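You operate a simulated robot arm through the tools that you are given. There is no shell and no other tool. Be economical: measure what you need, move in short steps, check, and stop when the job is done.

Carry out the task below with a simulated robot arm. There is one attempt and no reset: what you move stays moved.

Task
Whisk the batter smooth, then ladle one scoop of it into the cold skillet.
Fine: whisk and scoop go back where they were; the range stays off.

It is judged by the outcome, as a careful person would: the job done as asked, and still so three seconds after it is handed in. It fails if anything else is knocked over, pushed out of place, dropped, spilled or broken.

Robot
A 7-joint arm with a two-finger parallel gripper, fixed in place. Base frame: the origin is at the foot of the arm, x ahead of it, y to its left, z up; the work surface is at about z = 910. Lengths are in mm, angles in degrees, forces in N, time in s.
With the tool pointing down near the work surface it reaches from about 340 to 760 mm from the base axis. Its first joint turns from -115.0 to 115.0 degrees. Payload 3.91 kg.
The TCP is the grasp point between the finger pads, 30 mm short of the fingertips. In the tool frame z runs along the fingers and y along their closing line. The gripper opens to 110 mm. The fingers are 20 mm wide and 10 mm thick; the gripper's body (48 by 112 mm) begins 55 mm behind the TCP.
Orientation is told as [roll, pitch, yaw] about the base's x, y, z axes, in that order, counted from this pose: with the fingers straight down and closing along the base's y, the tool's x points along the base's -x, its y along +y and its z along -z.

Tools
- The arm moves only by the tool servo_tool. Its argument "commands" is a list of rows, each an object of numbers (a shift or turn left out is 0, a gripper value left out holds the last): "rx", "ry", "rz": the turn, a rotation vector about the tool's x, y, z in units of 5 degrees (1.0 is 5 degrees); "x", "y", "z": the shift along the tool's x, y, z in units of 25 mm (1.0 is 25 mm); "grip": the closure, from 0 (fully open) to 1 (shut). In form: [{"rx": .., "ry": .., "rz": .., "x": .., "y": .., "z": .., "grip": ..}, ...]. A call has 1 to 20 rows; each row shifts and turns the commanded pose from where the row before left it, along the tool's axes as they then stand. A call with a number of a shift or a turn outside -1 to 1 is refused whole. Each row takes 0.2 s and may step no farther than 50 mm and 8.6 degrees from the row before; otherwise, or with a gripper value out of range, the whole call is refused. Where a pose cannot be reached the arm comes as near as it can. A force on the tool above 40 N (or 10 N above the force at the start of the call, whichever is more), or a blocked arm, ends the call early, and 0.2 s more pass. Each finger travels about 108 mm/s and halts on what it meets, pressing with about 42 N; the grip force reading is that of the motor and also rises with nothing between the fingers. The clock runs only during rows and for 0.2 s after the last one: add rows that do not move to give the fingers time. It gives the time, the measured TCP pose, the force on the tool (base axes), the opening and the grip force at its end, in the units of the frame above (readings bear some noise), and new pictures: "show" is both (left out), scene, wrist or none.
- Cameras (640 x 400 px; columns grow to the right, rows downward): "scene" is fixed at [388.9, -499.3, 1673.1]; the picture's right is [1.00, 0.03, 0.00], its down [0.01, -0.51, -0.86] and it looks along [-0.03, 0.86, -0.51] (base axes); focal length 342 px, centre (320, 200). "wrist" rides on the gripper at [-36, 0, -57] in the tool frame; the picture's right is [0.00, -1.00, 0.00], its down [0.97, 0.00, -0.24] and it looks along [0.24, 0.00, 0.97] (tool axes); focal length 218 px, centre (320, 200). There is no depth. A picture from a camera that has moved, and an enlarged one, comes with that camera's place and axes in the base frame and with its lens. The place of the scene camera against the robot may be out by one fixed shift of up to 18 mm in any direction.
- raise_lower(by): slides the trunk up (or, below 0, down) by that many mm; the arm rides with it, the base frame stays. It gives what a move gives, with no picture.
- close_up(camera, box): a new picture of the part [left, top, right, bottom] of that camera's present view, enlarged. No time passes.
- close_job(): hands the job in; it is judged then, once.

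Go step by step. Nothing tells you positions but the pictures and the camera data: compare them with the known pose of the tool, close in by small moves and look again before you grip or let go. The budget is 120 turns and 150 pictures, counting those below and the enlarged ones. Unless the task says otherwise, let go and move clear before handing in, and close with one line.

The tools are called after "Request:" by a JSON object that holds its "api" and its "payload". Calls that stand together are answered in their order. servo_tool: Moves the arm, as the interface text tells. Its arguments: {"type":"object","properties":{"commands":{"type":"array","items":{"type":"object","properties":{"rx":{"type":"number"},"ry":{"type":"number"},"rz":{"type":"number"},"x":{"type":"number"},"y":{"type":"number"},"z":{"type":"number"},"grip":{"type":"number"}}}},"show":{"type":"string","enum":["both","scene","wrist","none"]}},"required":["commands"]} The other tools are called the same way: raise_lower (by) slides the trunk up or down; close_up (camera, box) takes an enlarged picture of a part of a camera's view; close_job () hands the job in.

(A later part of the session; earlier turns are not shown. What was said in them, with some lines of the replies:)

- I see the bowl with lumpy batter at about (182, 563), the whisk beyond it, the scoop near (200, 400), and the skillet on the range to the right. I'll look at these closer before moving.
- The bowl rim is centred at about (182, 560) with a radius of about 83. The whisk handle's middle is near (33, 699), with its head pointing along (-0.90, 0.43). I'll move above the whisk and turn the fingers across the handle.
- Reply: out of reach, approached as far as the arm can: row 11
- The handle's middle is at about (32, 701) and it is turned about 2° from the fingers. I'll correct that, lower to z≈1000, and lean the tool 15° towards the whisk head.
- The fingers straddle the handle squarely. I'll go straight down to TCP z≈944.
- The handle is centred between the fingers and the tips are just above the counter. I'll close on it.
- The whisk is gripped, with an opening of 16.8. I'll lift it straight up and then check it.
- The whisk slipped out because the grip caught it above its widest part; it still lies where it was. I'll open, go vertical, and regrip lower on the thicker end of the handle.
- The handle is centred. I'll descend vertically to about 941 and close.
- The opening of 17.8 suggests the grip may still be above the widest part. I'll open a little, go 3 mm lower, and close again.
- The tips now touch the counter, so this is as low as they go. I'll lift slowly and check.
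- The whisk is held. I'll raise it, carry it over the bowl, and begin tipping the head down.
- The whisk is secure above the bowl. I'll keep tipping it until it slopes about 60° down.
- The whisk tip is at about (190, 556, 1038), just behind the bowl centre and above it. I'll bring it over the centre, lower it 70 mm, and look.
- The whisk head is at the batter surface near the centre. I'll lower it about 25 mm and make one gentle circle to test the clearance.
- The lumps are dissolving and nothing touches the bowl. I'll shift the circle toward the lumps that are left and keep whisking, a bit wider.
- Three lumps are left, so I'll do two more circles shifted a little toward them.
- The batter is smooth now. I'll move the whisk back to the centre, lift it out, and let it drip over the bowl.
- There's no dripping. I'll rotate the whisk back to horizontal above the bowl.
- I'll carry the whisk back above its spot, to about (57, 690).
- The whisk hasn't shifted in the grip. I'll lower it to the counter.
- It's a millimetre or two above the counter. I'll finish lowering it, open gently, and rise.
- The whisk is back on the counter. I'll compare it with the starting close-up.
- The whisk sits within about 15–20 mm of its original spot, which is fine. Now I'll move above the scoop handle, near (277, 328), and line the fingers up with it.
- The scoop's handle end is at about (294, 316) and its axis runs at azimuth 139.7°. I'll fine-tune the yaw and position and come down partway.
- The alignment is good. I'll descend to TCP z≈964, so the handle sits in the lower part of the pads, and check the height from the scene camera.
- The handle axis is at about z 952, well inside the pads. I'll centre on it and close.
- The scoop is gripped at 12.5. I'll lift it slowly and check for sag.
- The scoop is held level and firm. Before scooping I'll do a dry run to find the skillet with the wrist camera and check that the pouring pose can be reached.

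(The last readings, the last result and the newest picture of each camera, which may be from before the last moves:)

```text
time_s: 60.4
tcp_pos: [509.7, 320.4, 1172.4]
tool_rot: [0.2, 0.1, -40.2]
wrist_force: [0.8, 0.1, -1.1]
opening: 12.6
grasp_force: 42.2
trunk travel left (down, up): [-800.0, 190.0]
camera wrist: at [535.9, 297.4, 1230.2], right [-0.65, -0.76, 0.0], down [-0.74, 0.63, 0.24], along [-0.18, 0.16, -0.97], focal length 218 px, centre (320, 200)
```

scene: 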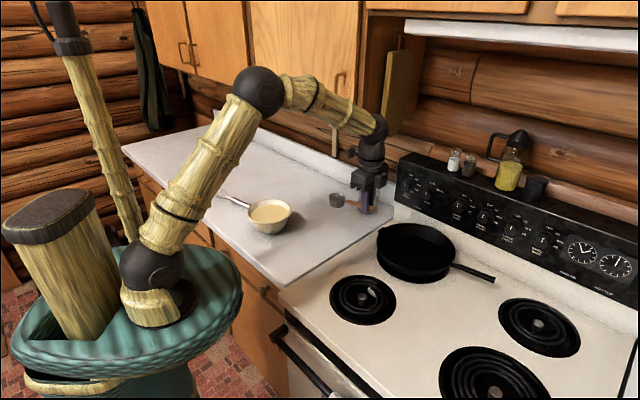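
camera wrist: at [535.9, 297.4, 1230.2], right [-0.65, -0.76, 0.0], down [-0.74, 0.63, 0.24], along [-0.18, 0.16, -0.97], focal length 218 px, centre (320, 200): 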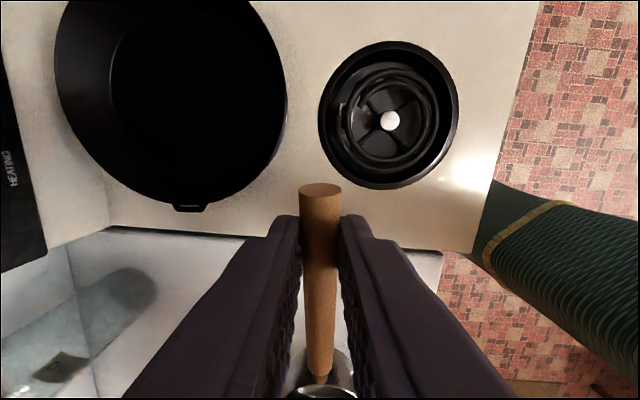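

The skillet is centred at about (682, 372), with its rim near z 980. I'll try the pour position with the empty scoop: handle tangential, cup over the skillet.

Request:
{"api": "servo_tool", "payload": {"commands": [{"rz": 1, "x": -0.88, "y": 0.43, "z": 0.31}, {"x": -0.88, "y": 0.43, "z": 0.31}, {"x": -0.84, "y": 0.51, "z": 0.31}, {"x": -0.84, "y": 0.51, "z": 0.31}, {"x": -0.84, "y": 0.51, "z": 0.31}, {"x": -0.84, "y": 0.51, "z": 0.31}, {"x": -0.84, "y": 0.51, "z": 0.31}, {"x": -0.84, "y": 0.51, "z": 0.31}, {"rz": 1}, {"rz": 1}, {"rz": 1}, {"rz": 1}, {"rz": 1}, {}]}}

```text
time_s: 63.4
tcp_pos: [698.4, 271.1, 1111.5]
tool_rot: [0.1, 0.0, -70.3]
wrist_force: [1.0, -0.6, -1.1]
opening: 12.3
grasp_force: 41.6
trunk travel left (down, up): [-800.0, 190.0]
camera wrist: at [709.7, 237.0, 1168.5], right [-0.94, -0.34, 0.0], down [-0.33, 0.91, 0.24], along [-0.08, 0.23, -0.97], focal length 218 px, centre (320, 200)
```

scene: 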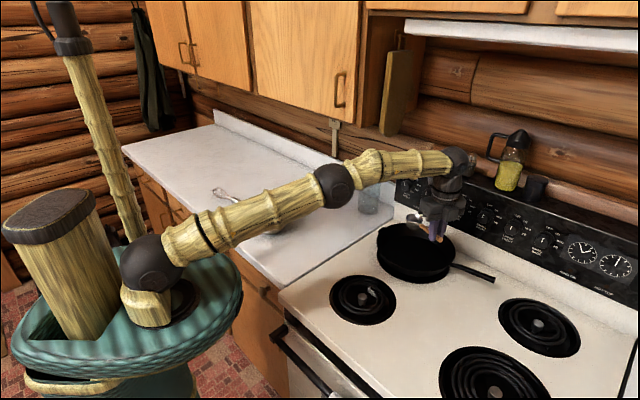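
wrist: 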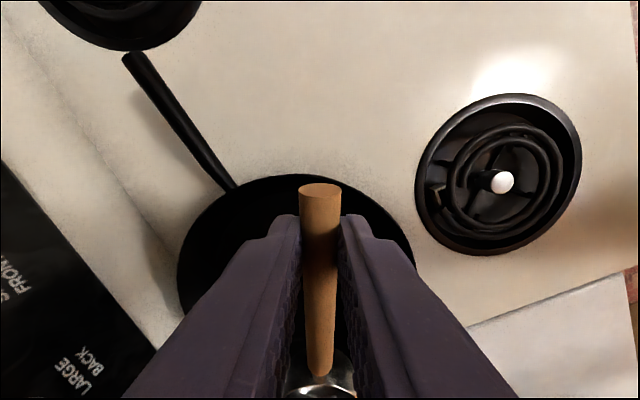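

The position is reached with the cup over the skillet. I'll roll 45° about the handle and look.

Request:
{"api": "servo_tool", "payload": {"commands": [{"rx": -1}, {"rx": -1}, {"rx": -1}, {"rx": -1}, {"rx": -1}, {"rx": -1}, {"rx": -1}, {"rx": -1}, {"rx": -1}, {}]}}

```text
time_s: 65.6
tcp_pos: [699.6, 272.3, 1111.8]
tool_rot: [45.1, 0.0, -70.2]
wrist_force: [-0.2, 0.6, -0.8]
opening: 12.7
grasp_force: 41.9
trunk travel left (down, up): [-800.0, 190.0]
camera wrist: at [672.7, 224.2, 1151.5], right [-0.66, -0.24, -0.71], down [-0.49, 0.86, 0.17], along [0.57, 0.46, -0.68], focal length 218 px, centre (320, 200)
```

scene: 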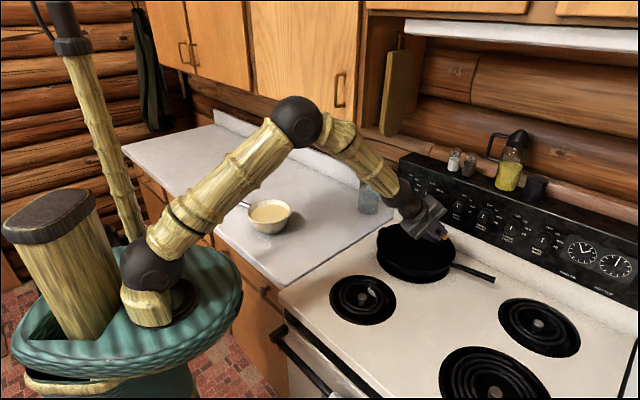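
wrist: 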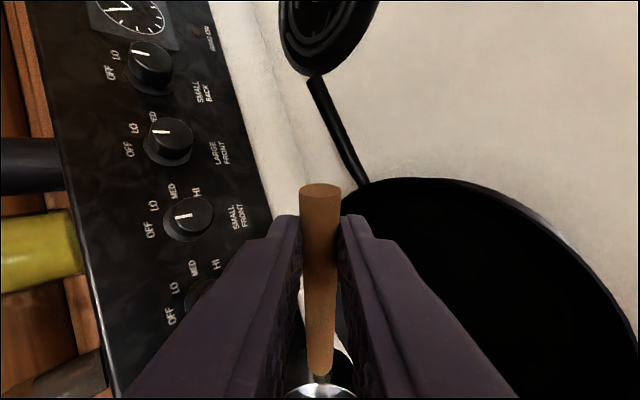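

Request:
{"api": "servo_tool", "payload": {"commands": [{"rx": -1}, {"rx": -1}, {"rx": -1}, {"rx": -1}, {"rx": -1}, {"rx": -1}, {"rx": -1}, {"rx": -1}, {"rx": -1}, {"rx": -1}, {"rx": -1}, {"rx": -1}, {"rx": -1}, {}]}}

Request:
{"api": "close_up", "payload": {"camera": "scene", "box": [340, 160, 500, 290]}}

```text
time_s: 68.6
tcp_pos: [698.3, 272.1, 1111.1]
tool_rot: [110.1, 0.0, -70.1]
wrist_force: [0.5, 0.0, -1.4]
opening: 12.4
grasp_force: 42.4
trunk travel left (down, up): [-800.0, 190.0]
camera wrist: at [659.4, 219.9, 1092.1], right [0.32, 0.12, -0.94], down [-0.54, 0.84, -0.08], along [0.78, 0.53, 0.33], focal length 218 px, centre (320, 200)
```

scene: 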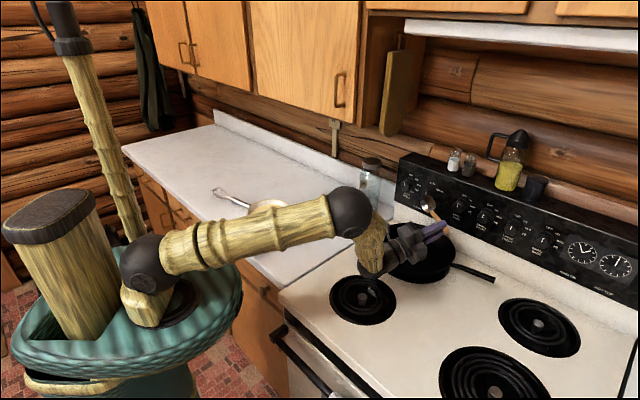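
wrist: 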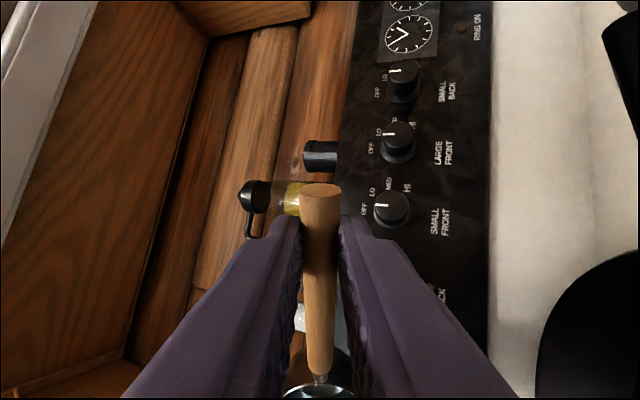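

```text
3.08 times, centred on (420, 225) of scene
camera zoom: at [388.9, -499.3, 1673.1], right [1.0, 0.03, 0.0], down [0.01, -0.51, -0.86], along [-0.03, 0.86, -0.51], focal length 1053 px, centre (12, 123)
```

zoom: 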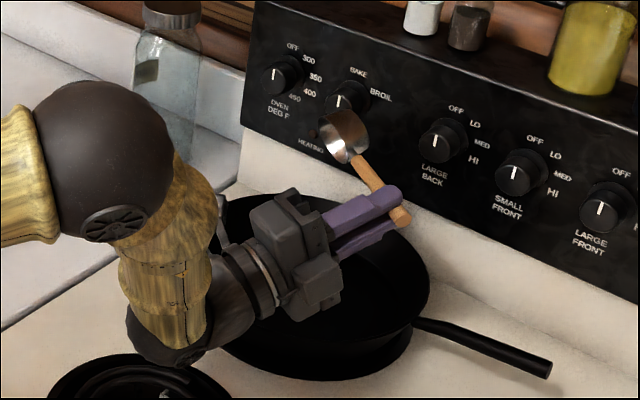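

The full pour roll is reachable. I'll roll back level and return to the bowl.

Request:
{"api": "servo_tool", "payload": {"commands": [{"rx": 1}, {"rx": 1}, {"rx": 1}, {"rx": 1}, {"rx": 1}, {"rx": 1}, {"rx": 1}, {"rx": 1}, {"rx": 1}, {"rx": 1}, {"rx": 1}, {"rx": 1}, {"rx": 1}, {"rx": 1}, {"rx": 1}, {"rx": 1}, {"rx": 1}, {"rx": 1}, {"rx": 1}, {"rx": 1}], "show": "none"}}

Request:
{"api": "servo_tool", "payload": {"commands": [{"rx": 1}, {"rx": 1}, {"z": -0.9}, {"z": -0.9}, {"x": 0.97, "y": -0.966}, {"x": 0.97, "y": -0.966}, {"x": 0.97, "y": -0.966}, {"x": 0.97, "y": -0.966}, {"x": 0.97, "y": -0.966}, {"x": 0.97, "y": -0.966}, {"x": 0.97, "y": -0.966}, {"x": 0.97, "y": -0.966}, {"x": 0.97, "y": -0.966}, {"x": 0.97, "y": -0.966}, {"x": 0.97, "y": -0.966}, {"x": 0.97, "y": -0.966}, {"x": 0.97, "y": -0.966}, {"x": 0.97, "y": -0.966}, {"x": 0.97, "y": -0.966}, {"x": 0.97, "y": -0.966}]}}

```text
time_s: 72.8
tcp_pos: [699.7, 269.4, 1112.4]
tool_rot: [9.9, 0.1, -70.3]
wrist_force: [-0.2, -0.5, -0.1]
opening: 12.3
grasp_force: 42.4
trunk travel left (down, up): [-800.0, 190.0]
```

```text
time_s: 77.0
tcp_pos: [197.7, 501.7, 1155.5]
tool_rot: [0.1, 0.0, -70.2]
wrist_force: [-0.1, -0.2, -1.6]
opening: 12.9
grasp_force: 41.7
out of reach, approached as far as the arm can: row 4
trunk travel left (down, up): [-800.0, 190.0]
camera wrist: at [208.4, 468.9, 1212.1], right [-0.94, -0.34, 0.0], down [-0.33, 0.91, 0.24], along [-0.08, 0.23, -0.97], focal length 218 px, centre (320, 200)
```

scene: 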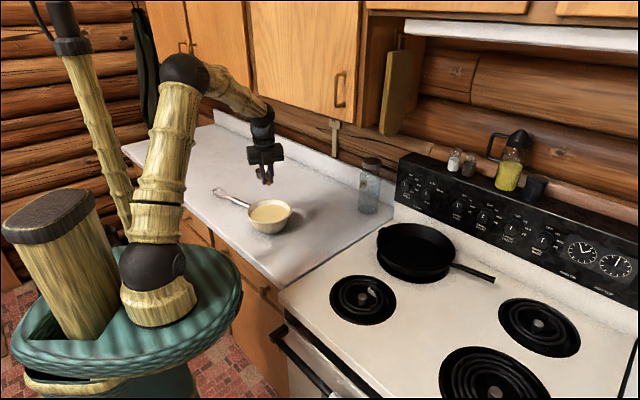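
wrist: 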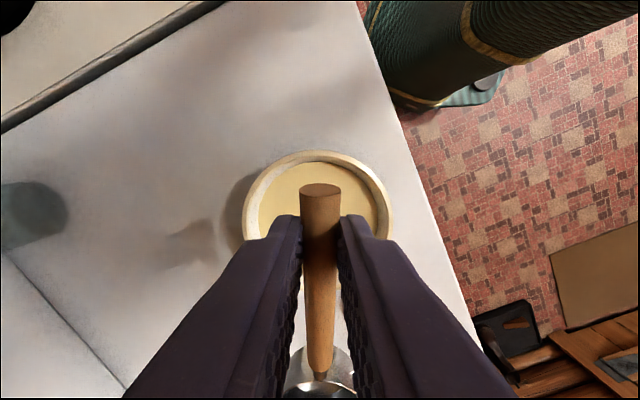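

The bowl is centred at about (183, 555), the batter surface is near z 965, and the cup rim is about 97 mm ahead of the grip. I'll tilt the scoop 22° nose-down just above the batter and check.

Request:
{"api": "servo_tool", "payload": {"commands": [{"x": -0.29, "y": 0.18}, {"z": 0.74}, {"z": 0.74}, {"z": 0.74}, {"ry": -1}, {"ry": -1}, {"ry": -1}, {"ry": -1}, {"ry": -0.4}, {}], "show": "wrist"}}

Request:
{"api": "close_up", "payload": {"camera": "scene", "box": [220, 150, 320, 250]}}

```text
time_s: 79.2
tcp_pos: [204.1, 496.3, 1099.8]
tool_rot: [0.0, -22.2, -70.3]
wrist_force: [0.9, -0.1, -1.5]
opening: 12.9
grasp_force: 41.6
trunk travel left (down, up): [-800.0, 190.0]
camera wrist: at [208.5, 485.6, 1165.8], right [-0.94, -0.34, 0.0], down [-0.33, 0.93, -0.14], along [0.05, -0.13, -0.99], focal length 218 px, centre (320, 200)
```

wrist: 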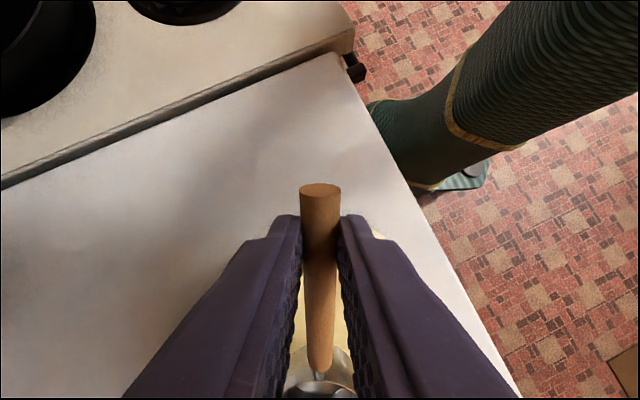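

```text
4.00 times, centred on (270, 200) of scene
camera zoom: at [388.9, -499.3, 1673.1], right [1.0, 0.03, 0.0], down [0.01, -0.51, -0.86], along [-0.03, 0.86, -0.51], focal length 1369 px, centre (520, 200)
```

zoom: 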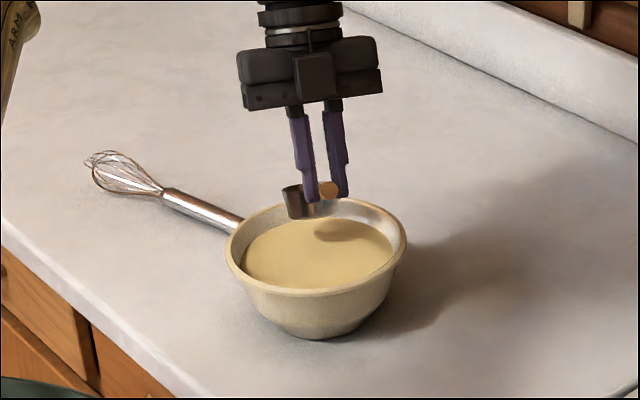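

Request:
{"api": "close_up", "payload": {"camera": "scene", "box": [250, 180, 300, 230]}}

```text
8.00 times, centred on (275, 205) of scene
camera zoom: at [388.9, -499.3, 1673.1], right [1.0, 0.03, 0.0], down [0.01, -0.51, -0.86], along [-0.03, 0.86, -0.51], focal length 2738 px, centre (680, 160)
```

zoom: 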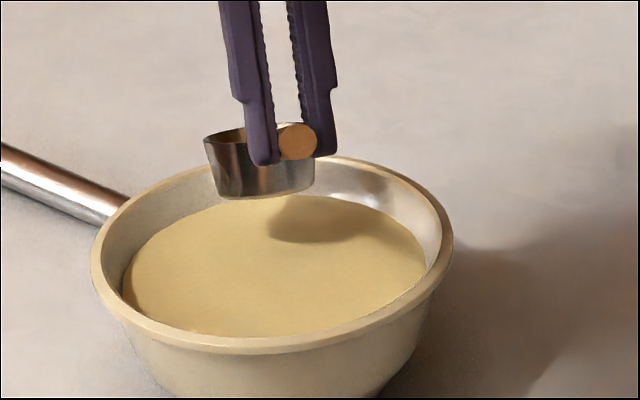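

The cup rim sits about 63 mm below the TCP and over the batter. I'll lower it about 65 mm into the batter, watching the force.

Request:
{"api": "servo_tool", "payload": {"commands": [{"x": 0.195, "z": 0.482}, {"x": 0.195, "z": 0.482}, {"x": 0.195, "z": 0.482}, {"x": 0.195, "z": 0.482}, {"x": 0.195, "z": 0.482}, {}], "show": "none"}}

Request:
{"api": "close_up", "payload": {"camera": "scene", "box": [250, 180, 300, 230]}}

```text
time_s: 80.6
tcp_pos: [205.5, 496.1, 1034.8]
tool_rot: [0.1, -22.0, -70.2]
wrist_force: [-0.6, -0.1, -0.9]
opening: 12.8
grasp_force: 41.9
trunk travel left (down, up): [-800.0, 190.0]
```

```text
8.00 times, centred on (275, 205) of scene
camera zoom: at [388.9, -499.3, 1673.1], right [1.0, 0.03, 0.0], down [0.01, -0.51, -0.86], along [-0.03, 0.86, -0.51], focal length 2738 px, centre (680, 160)
```

zoom: 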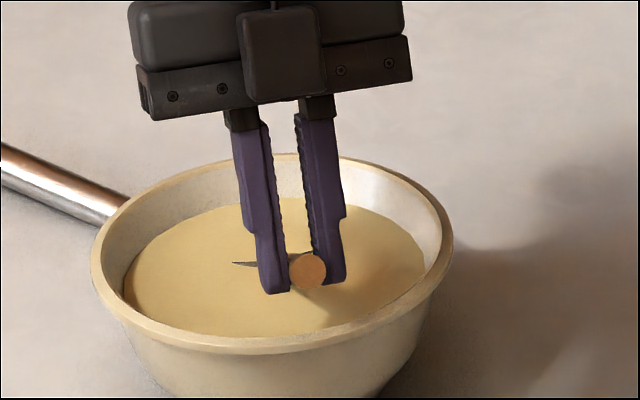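

The cup is almost fully under. I'll ease it toward level while it's still submerged, then lift slowly.

Request:
{"api": "servo_tool", "payload": {"commands": [{"ry": 0.7, "x": -0.08, "z": 0.24}, {"ry": 0.7, "x": -0.08, "z": 0.24}, {}, {}, {"x": -0.08, "z": -0.29}, {"x": -0.08, "z": -0.29}, {"x": -0.104, "z": -0.386}, {"x": -0.104, "z": -0.386}, {"x": -0.104, "z": -0.386}, {"x": -0.104, "z": -0.386}, {"x": -0.104, "z": -0.386}, {"x": -0.104, "z": -0.386}, {}, {}], "show": "wrist"}}

Request:
{"api": "close_up", "payload": {"camera": "scene", "box": [240, 160, 310, 230]}}

```text
time_s: 83.6
tcp_pos: [207.1, 489.0, 1098.7]
tool_rot: [0.0, -15.0, -70.4]
wrist_force: [0.1, -0.2, -1.6]
opening: 12.6
grasp_force: 42.2
trunk travel left (down, up): [-800.0, 190.0]
camera wrist: at [213.3, 471.0, 1164.1], right [-0.94, -0.34, 0.0], down [-0.34, 0.94, -0.02], along [0.01, -0.02, -1.0], focal length 218 px, centre (320, 200)
```

wrist: 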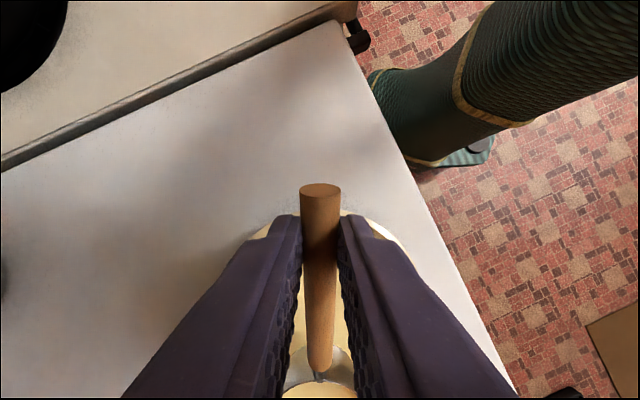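

```text
5.71 times, centred on (275, 195) of scene
camera zoom: at [388.9, -499.3, 1673.1], right [1.0, 0.03, 0.0], down [0.01, -0.51, -0.86], along [-0.03, 0.86, -0.51], focal length 1956 px, centre (577, 229)
```

zoom: 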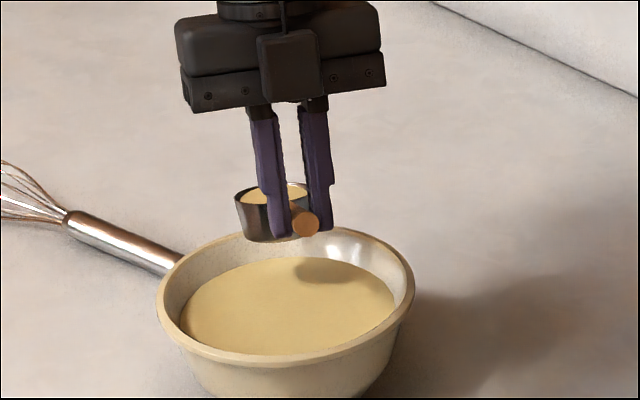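

The cup is filled. I'll level it, rise a little, and start the slow carry to the skillet.

Request:
{"api": "servo_tool", "payload": {"commands": [{"ry": 0.8}, {"ry": 0.8}, {"ry": 0.8}, {"ry": 0.7}, {"z": -0.4}, {"z": -0.2}, {"x": -0.2, "y": 0.21}, {"x": -0.31, "y": 0.32}, {"x": -0.414, "y": 0.431}, {"x": -0.414, "y": 0.431}, {"x": -0.414, "y": 0.431}, {"x": -0.414, "y": 0.431}, {"x": -0.414, "y": 0.431}, {"x": -0.414, "y": 0.431}, {"x": -0.414, "y": 0.431}, {"x": -0.414, "y": 0.431}, {"x": -0.414, "y": 0.431}, {"x": -0.414, "y": 0.431}, {"x": -0.414, "y": 0.431}, {"x": -0.31, "y": 0.32}], "show": "scene"}}

Request:
{"api": "close_up", "payload": {"camera": "scene", "box": [240, 140, 400, 250]}}

```text
time_s: 87.8
tcp_pos: [385.9, 409.4, 1114.2]
tool_rot: [0.1, 0.6, -70.3]
wrist_force: [0.2, 0.2, 0.0]
opening: 12.8
grasp_force: 41.9
trunk travel left (down, up): [-800.0, 190.0]
```

scene: 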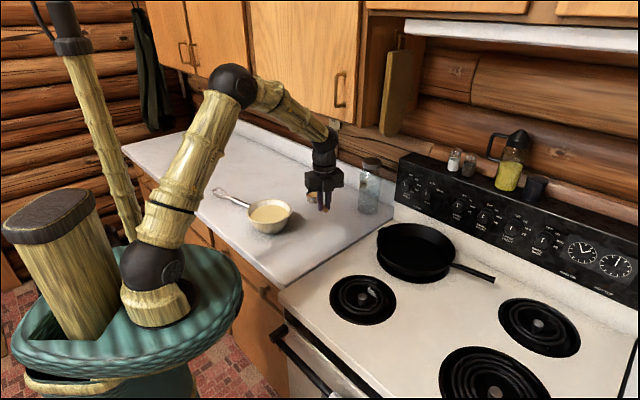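

```text
3.64 times, centred on (320, 195) of scene
camera zoom: at [388.9, -499.3, 1673.1], right [1.0, 0.03, 0.0], down [0.01, -0.51, -0.86], along [-0.03, 0.86, -0.51], focal length 1244 px, centre (320, 218)
```

zoom: 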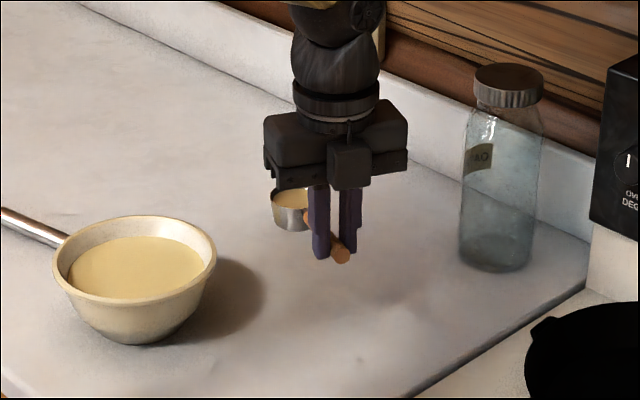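

Batter is steady in the cup. I'll continue to the pour spot.

Request:
{"api": "servo_tool", "payload": {"commands": [{"x": -0.25, "y": 0.26}, {"x": -0.497, "y": 0.52}, {"x": -0.497, "y": 0.52}, {"x": -0.497, "y": 0.52}, {"x": -0.497, "y": 0.52}, {"x": -0.497, "y": 0.52}, {"x": -0.497, "y": 0.52}, {"x": -0.497, "y": 0.52}, {"x": -0.497, "y": 0.52}, {"x": -0.497, "y": 0.52}, {"x": -0.497, "y": 0.52}, {"x": -0.497, "y": 0.52}, {"x": -0.497, "y": 0.52}, {"x": -0.497, "y": 0.52}, {"x": -0.497, "y": 0.52}, {"x": -0.497, "y": 0.52}, {"x": -0.497, "y": 0.52}, {"x": -0.497, "y": 0.52}, {"x": -0.4, "y": 0.42}, {"x": -0.25, "y": 0.26}], "show": "wrist"}}

Request:
{"api": "close_up", "payload": {"camera": "scene", "box": [340, 140, 500, 270]}}

```text
time_s: 92.0
tcp_pos: [694.8, 273.9, 1110.9]
tool_rot: [0.0, 0.5, -70.1]
wrist_force: [0.4, -0.6, -2.1]
opening: 12.7
grasp_force: 41.5
trunk travel left (down, up): [-800.0, 190.0]
camera wrist: at [707.0, 240.0, 1167.5], right [-0.94, -0.34, 0.0], down [-0.33, 0.91, 0.25], along [-0.08, 0.23, -0.97], focal length 218 px, centre (320, 200)
```

wrist: 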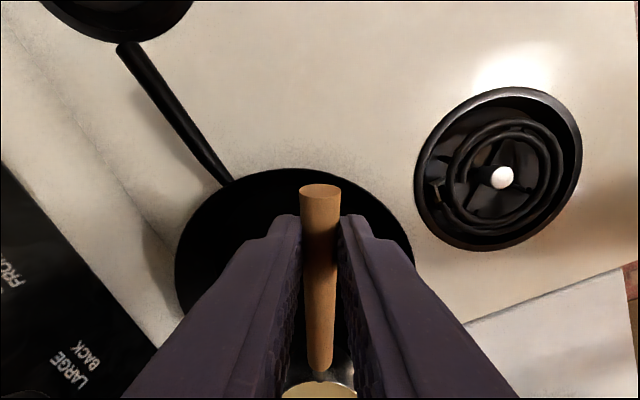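

```text
3.08 times, centred on (420, 205) of scene
camera zoom: at [388.9, -499.3, 1673.1], right [1.0, 0.03, 0.0], down [0.01, -0.51, -0.86], along [-0.03, 0.86, -0.51], focal length 1053 px, centre (12, 185)
```

zoom: 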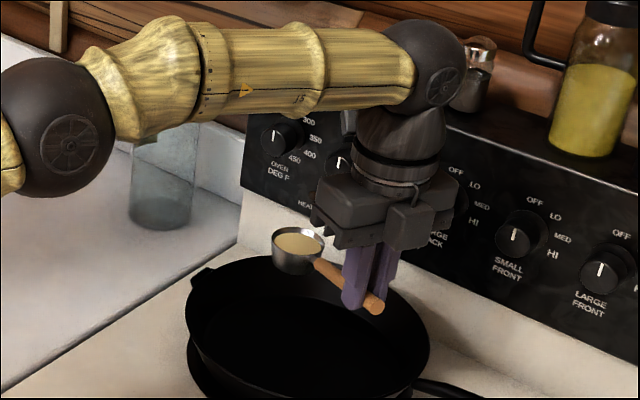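

The full cup is over the skillet centre. I'll pour by rolling slowly about the handle.

Request:
{"api": "servo_tool", "payload": {"commands": [{"rx": -1}, {"rx": -1}, {"rx": -1}, {"rx": -0.8}, {"rx": -0.7}, {"rx": -0.7}, {"rx": -0.7}, {"rx": -0.7}, {"rx": -0.7}, {"rx": -0.7}, {"rx": -0.7}, {"rx": -0.7}, {"rx": -0.7}, {"rx": -0.7}, {"rx": -0.7}, {"rx": -0.7}, {"rx": -0.7}, {"rx": -0.7}, {"rx": -0.7}, {"rx": -0.7}], "show": "none"}}

Request:
{"api": "close_up", "payload": {"camera": "scene", "box": [340, 160, 500, 290]}}

```text
time_s: 96.2
tcp_pos: [694.8, 273.2, 1112.4]
tool_rot: [75.1, 0.6, -70.2]
wrist_force: [-0.3, -1.0, -0.6]
opening: 12.6
grasp_force: 41.3
trunk travel left (down, up): [-800.0, 190.0]
```

```text
3.08 times, centred on (420, 225) of scene
camera zoom: at [388.9, -499.3, 1673.1], right [1.0, 0.03, 0.0], down [0.01, -0.51, -0.86], along [-0.03, 0.86, -0.51], focal length 1053 px, centre (12, 123)
```

zoom: 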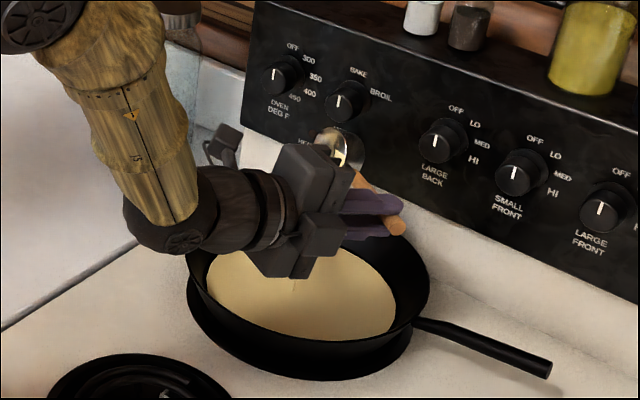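

Batter is landing in the skillet. I'll roll further to empty the cup and wait.

Request:
{"api": "servo_tool", "payload": {"commands": [{"rx": -0.8}, {"rx": -0.8}, {"rx": -0.8}, {"rx": -0.8}, {"rx": -0.8}, {"rx": -0.8}, {"rx": -0.8}, {"rx": -0.8}, {"rx": -0.8}, {}, {}, {}, {}, {}, {}, {}], "show": "none"}}

Request:
{"api": "close_up", "payload": {"camera": "scene", "box": [340, 160, 500, 290]}}

```text
time_s: 99.6
tcp_pos: [693.4, 274.1, 1112.9]
tool_rot: [111.1, 0.6, -70.2]
wrist_force: [0.1, 1.3, -0.2]
opening: 12.8
grasp_force: 42.2
trunk travel left (down, up): [-800.0, 190.0]
```

```text
3.08 times, centred on (420, 225) of scene
camera zoom: at [388.9, -499.3, 1673.1], right [1.0, 0.03, 0.0], down [0.01, -0.51, -0.86], along [-0.03, 0.86, -0.51], focal length 1053 px, centre (12, 123)
```

zoom: 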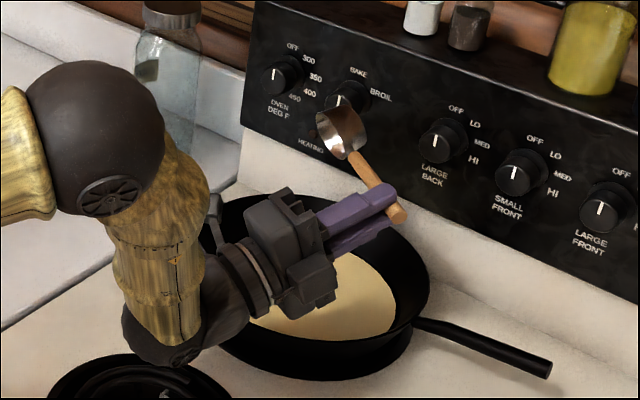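

The cup looks empty. I'll roll back to level.

Request:
{"api": "servo_tool", "payload": {"commands": [{}, {}, {"rx": 1}, {"rx": 1}, {"rx": 1}, {"rx": 1}, {"rx": 1}, {"rx": 1}, {"rx": 1}, {"rx": 1}, {"rx": 1}, {"rx": 1}, {"rx": 1}, {"rx": 1}, {"rx": 1}, {"rx": 1}, {"rx": 1}, {"rx": 1}, {"rx": 1}, {"rx": 1}], "show": "none"}}

Request:
{"api": "servo_tool", "payload": {"commands": [{"rx": 1}, {"rx": 1}, {"rx": 1}, {"rx": 1}, {"rx": 0.2, "ry": -0.1}, {}]}}

Request:
{"api": "close_up", "payload": {"camera": "scene", "box": [340, 140, 500, 270]}}

```text
time_s: 103.8
tcp_pos: [693.9, 273.9, 1111.5]
tool_rot: [21.0, 0.5, -70.3]
wrist_force: [-0.1, -0.6, -1.2]
opening: 12.5
grasp_force: 42.3
trunk travel left (down, up): [-800.0, 190.0]
```

```text
time_s: 105.2
tcp_pos: [694.0, 272.4, 1112.9]
tool_rot: [0.0, -0.1, -70.2]
wrist_force: [-0.2, -0.3, -0.4]
opening: 12.5
grasp_force: 42.1
trunk travel left (down, up): [-800.0, 190.0]
camera wrist: at [705.7, 239.6, 1168.8], right [-0.94, -0.34, 0.0], down [-0.33, 0.91, 0.24], along [-0.08, 0.23, -0.97], focal length 218 px, centre (320, 200)
```

scene: 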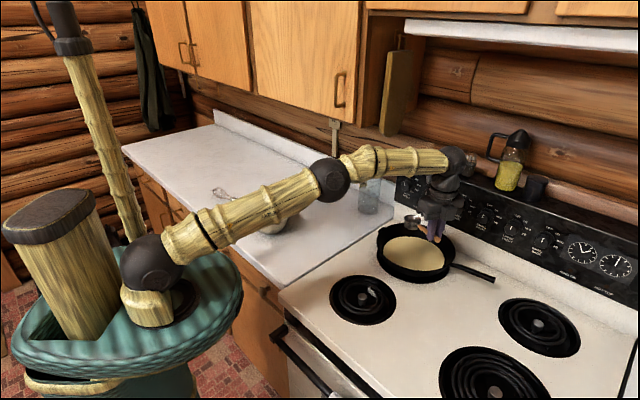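
wrist: 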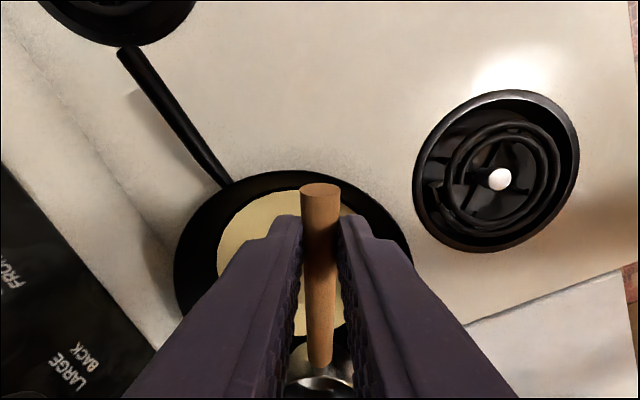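

```text
3.08 times, centred on (420, 205) of scene
camera zoom: at [388.9, -499.3, 1673.1], right [1.0, 0.03, 0.0], down [0.01, -0.51, -0.86], along [-0.03, 0.86, -0.51], focal length 1053 px, centre (12, 185)
```

zoom: 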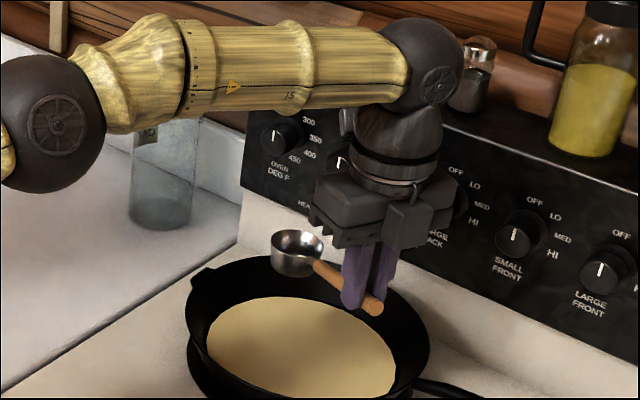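

The pour is done and the cup is empty. I'll carry the scoop back to its place.

Request:
{"api": "servo_tool", "payload": {"commands": [{"x": 0.4875, "y": -0.93}, {"x": 0.4875, "y": -0.93}, {"x": 0.4875, "y": -0.93}, {"x": 0.4875, "y": -0.93}, {"x": 0.4875, "y": -0.93}, {"x": 0.4875, "y": -0.93}, {"x": 0.4875, "y": -0.93}, {"x": 0.4875, "y": -0.93}, {"x": 0.4875, "y": -0.93}, {"x": 0.4875, "y": -0.93}, {"x": 0.4875, "y": -0.93}, {"x": 0.4875, "y": -0.93}, {"x": 0.4875, "y": -0.93}, {"x": 0.4875, "y": -0.93}, {"x": 0.4875, "y": -0.93}, {"x": 0.4875, "y": -0.93}, {"rz": -1}, {"rz": -1}, {"rz": -1}, {"rz": -1}], "show": "none"}}

Request:
{"api": "servo_tool", "payload": {"commands": [{"rz": -1}, {"rz": -1}, {"z": 0.8}, {"z": 0.8}, {"z": 0.8}, {}]}}

```text
time_s: 109.4
tcp_pos: [278.7, 332.8, 1113.0]
tool_rot: [0.1, 0.0, -50.1]
wrist_force: [0.5, -0.8, -1.2]
opening: 12.5
grasp_force: 42.1
trunk travel left (down, up): [-800.0, 190.0]
```

```text
time_s: 110.8
tcp_pos: [279.1, 332.3, 1051.6]
tool_rot: [0.1, -0.1, -40.3]
wrist_force: [-0.2, -0.4, -1.7]
opening: 12.6
grasp_force: 42.3
trunk travel left (down, up): [-800.0, 190.0]
camera wrist: at [306.2, 309.0, 1109.2], right [-0.65, -0.76, 0.0], down [-0.74, 0.63, 0.24], along [-0.18, 0.16, -0.97], focal length 218 px, centre (320, 200)
```

scene: 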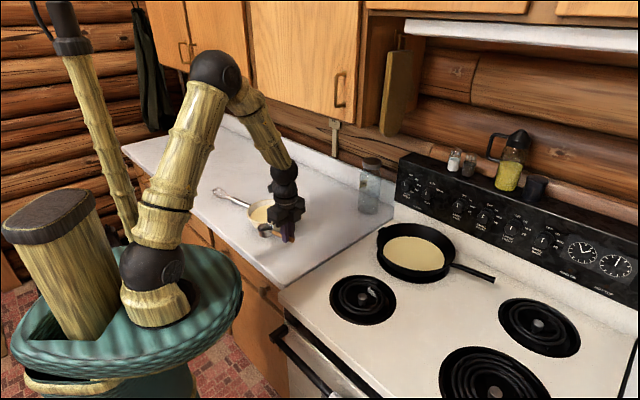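
wrist: 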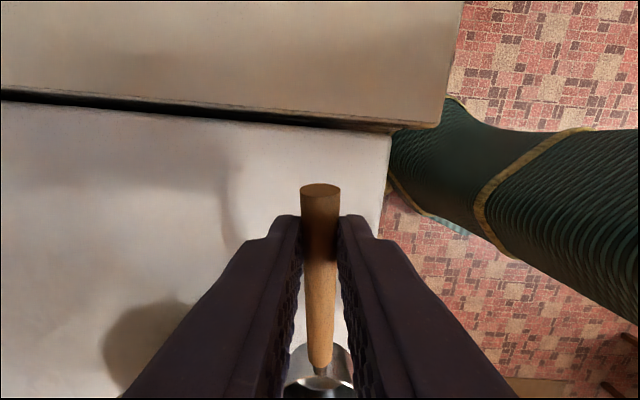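

It's aligned above the original spot. I'll lower it almost to the counter.

Request:
{"api": "servo_tool", "payload": {"commands": [{"z": 0.8, "y": -0.13}, {"z": 0.8}, {"z": 0.8}, {"z": 0.5}, {"z": 0.2}, {}], "show": "wrist"}}

Request:
{"api": "close_up", "payload": {"camera": "scene", "box": [240, 200, 320, 280]}}

```text
time_s: 112.2
tcp_pos: [277.3, 328.5, 973.8]
tool_rot: [0.2, 0.0, -40.3]
wrist_force: [-0.6, 0.4, -0.4]
opening: 12.5
grasp_force: 41.8
trunk travel left (down, up): [-800.0, 190.0]
camera wrist: at [304.4, 305.3, 1031.1], right [-0.65, -0.76, 0.0], down [-0.74, 0.63, 0.24], along [-0.18, 0.16, -0.97], focal length 218 px, centre (320, 200)
```

wrist: 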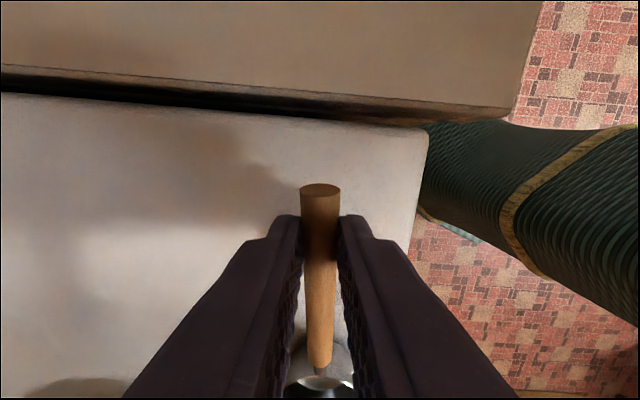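

```text
5.00 times, centred on (280, 240) of scene
camera zoom: at [388.9, -499.3, 1673.1], right [1.0, 0.03, 0.0], down [0.01, -0.51, -0.86], along [-0.03, 0.86, -0.51], focal length 1711 px, centre (520, 0)
```

zoom: 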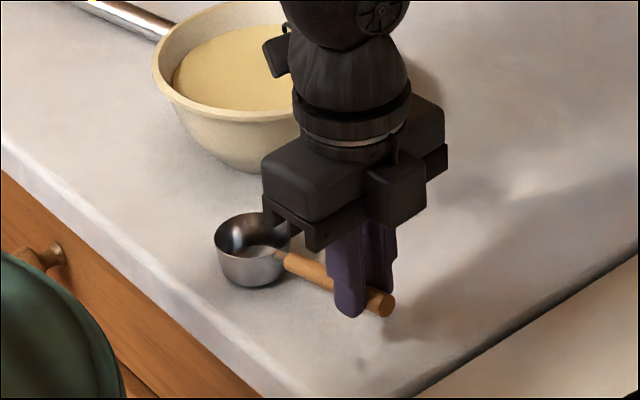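

It's nearly down and in the original spot. I'll lower it the last few millimetres and watch the force.

Request:
{"api": "servo_tool", "payload": {"commands": [{"z": 0.08}, {"z": 0.08}, {"z": 0.06}, {}], "show": "none"}}

Request:
{"api": "close_up", "payload": {"camera": "scene", "box": [240, 200, 320, 280]}}

```text
time_s: 113.2
tcp_pos: [276.3, 328.1, 969.1]
tool_rot: [0.1, -0.1, -40.3]
wrist_force: [4.8, -4.7, 15.1]
opening: 12.6
grasp_force: 42.0
trunk travel left (down, up): [-800.0, 190.0]
```

```text
5.00 times, centred on (280, 240) of scene
camera zoom: at [388.9, -499.3, 1673.1], right [1.0, 0.03, 0.0], down [0.01, -0.51, -0.86], along [-0.03, 0.86, -0.51], focal length 1711 px, centre (520, 0)
```

zoom: 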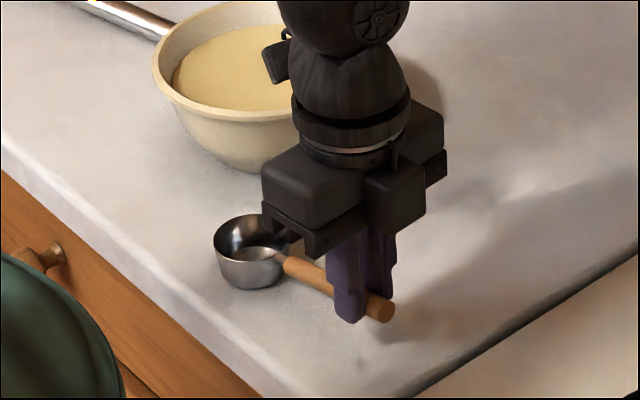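

The cup is resting on the counter. I'll ease off the pressure, open gradually, and rise clear.

Request:
{"api": "servo_tool", "payload": {"commands": [{"z": -0.05}, {"grip": 0.8}, {"grip": 0.7}, {"grip": 0.55}, {"grip": 0.3}, {"grip": 0}, {}, {"z": -0.5}, {"z": -0.9}, {"z": -1}, {"z": -1}, {"z": -1}, {"z": -1}, {"z": -1}, {"z": -1}, {}]}}

Request:
{"api": "close_up", "payload": {"camera": "scene", "box": [190, 170, 350, 280]}}

```text
time_s: 116.6
tcp_pos: [274.6, 330.2, 1154.7]
tool_rot: [0.0, -0.2, -40.2]
wrist_force: [-0.1, 0.3, 0.3]
opening: 110.1
grasp_force: 0.1
trunk travel left (down, up): [-800.0, 190.0]
camera wrist: at [302.2, 307.0, 1211.0], right [-0.65, -0.76, 0.0], down [-0.74, 0.63, 0.24], along [-0.18, 0.15, -0.97], focal length 218 px, centre (320, 200)
```

scene: 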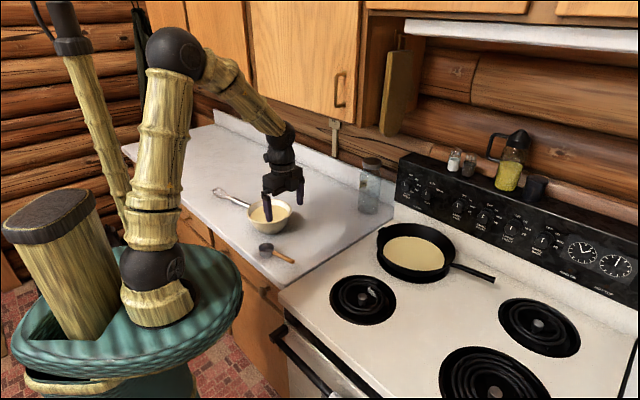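
wrist: 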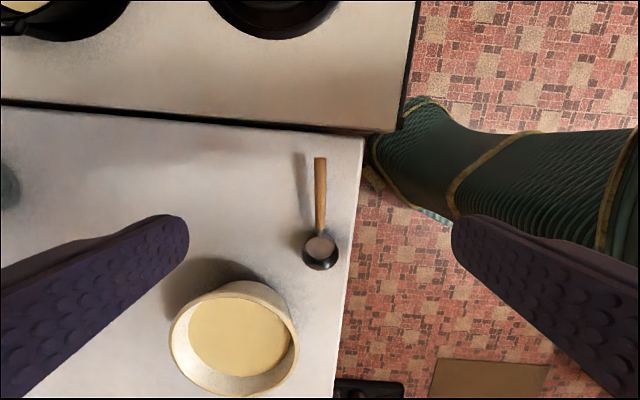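

```text
3.64 times, centred on (270, 225) of scene
camera zoom: at [388.9, -499.3, 1673.1], right [1.0, 0.03, 0.0], down [0.01, -0.51, -0.86], along [-0.03, 0.86, -0.51], focal length 1244 px, centre (502, 109)
```

zoom: 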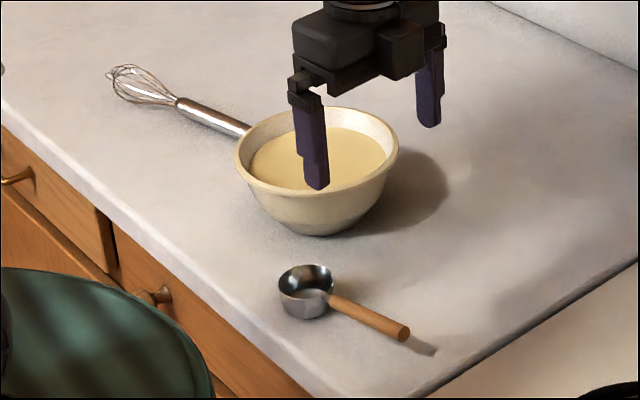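

The scoop is back within a few millimetres of its start and the whisk about 15–20 mm from its own. The skillet holds the batter and the range knobs were never touched, so I'm handing in with the arm clear.

Request:
{"api": "close_job", "payload": {}}

```text
The job is handed in.
```

The batter is whisked smooth and one scoop of it is in the cold skillet; the scoop is back in its place, the whisk is about 15–20 mm off its original spot, and the range is still off.
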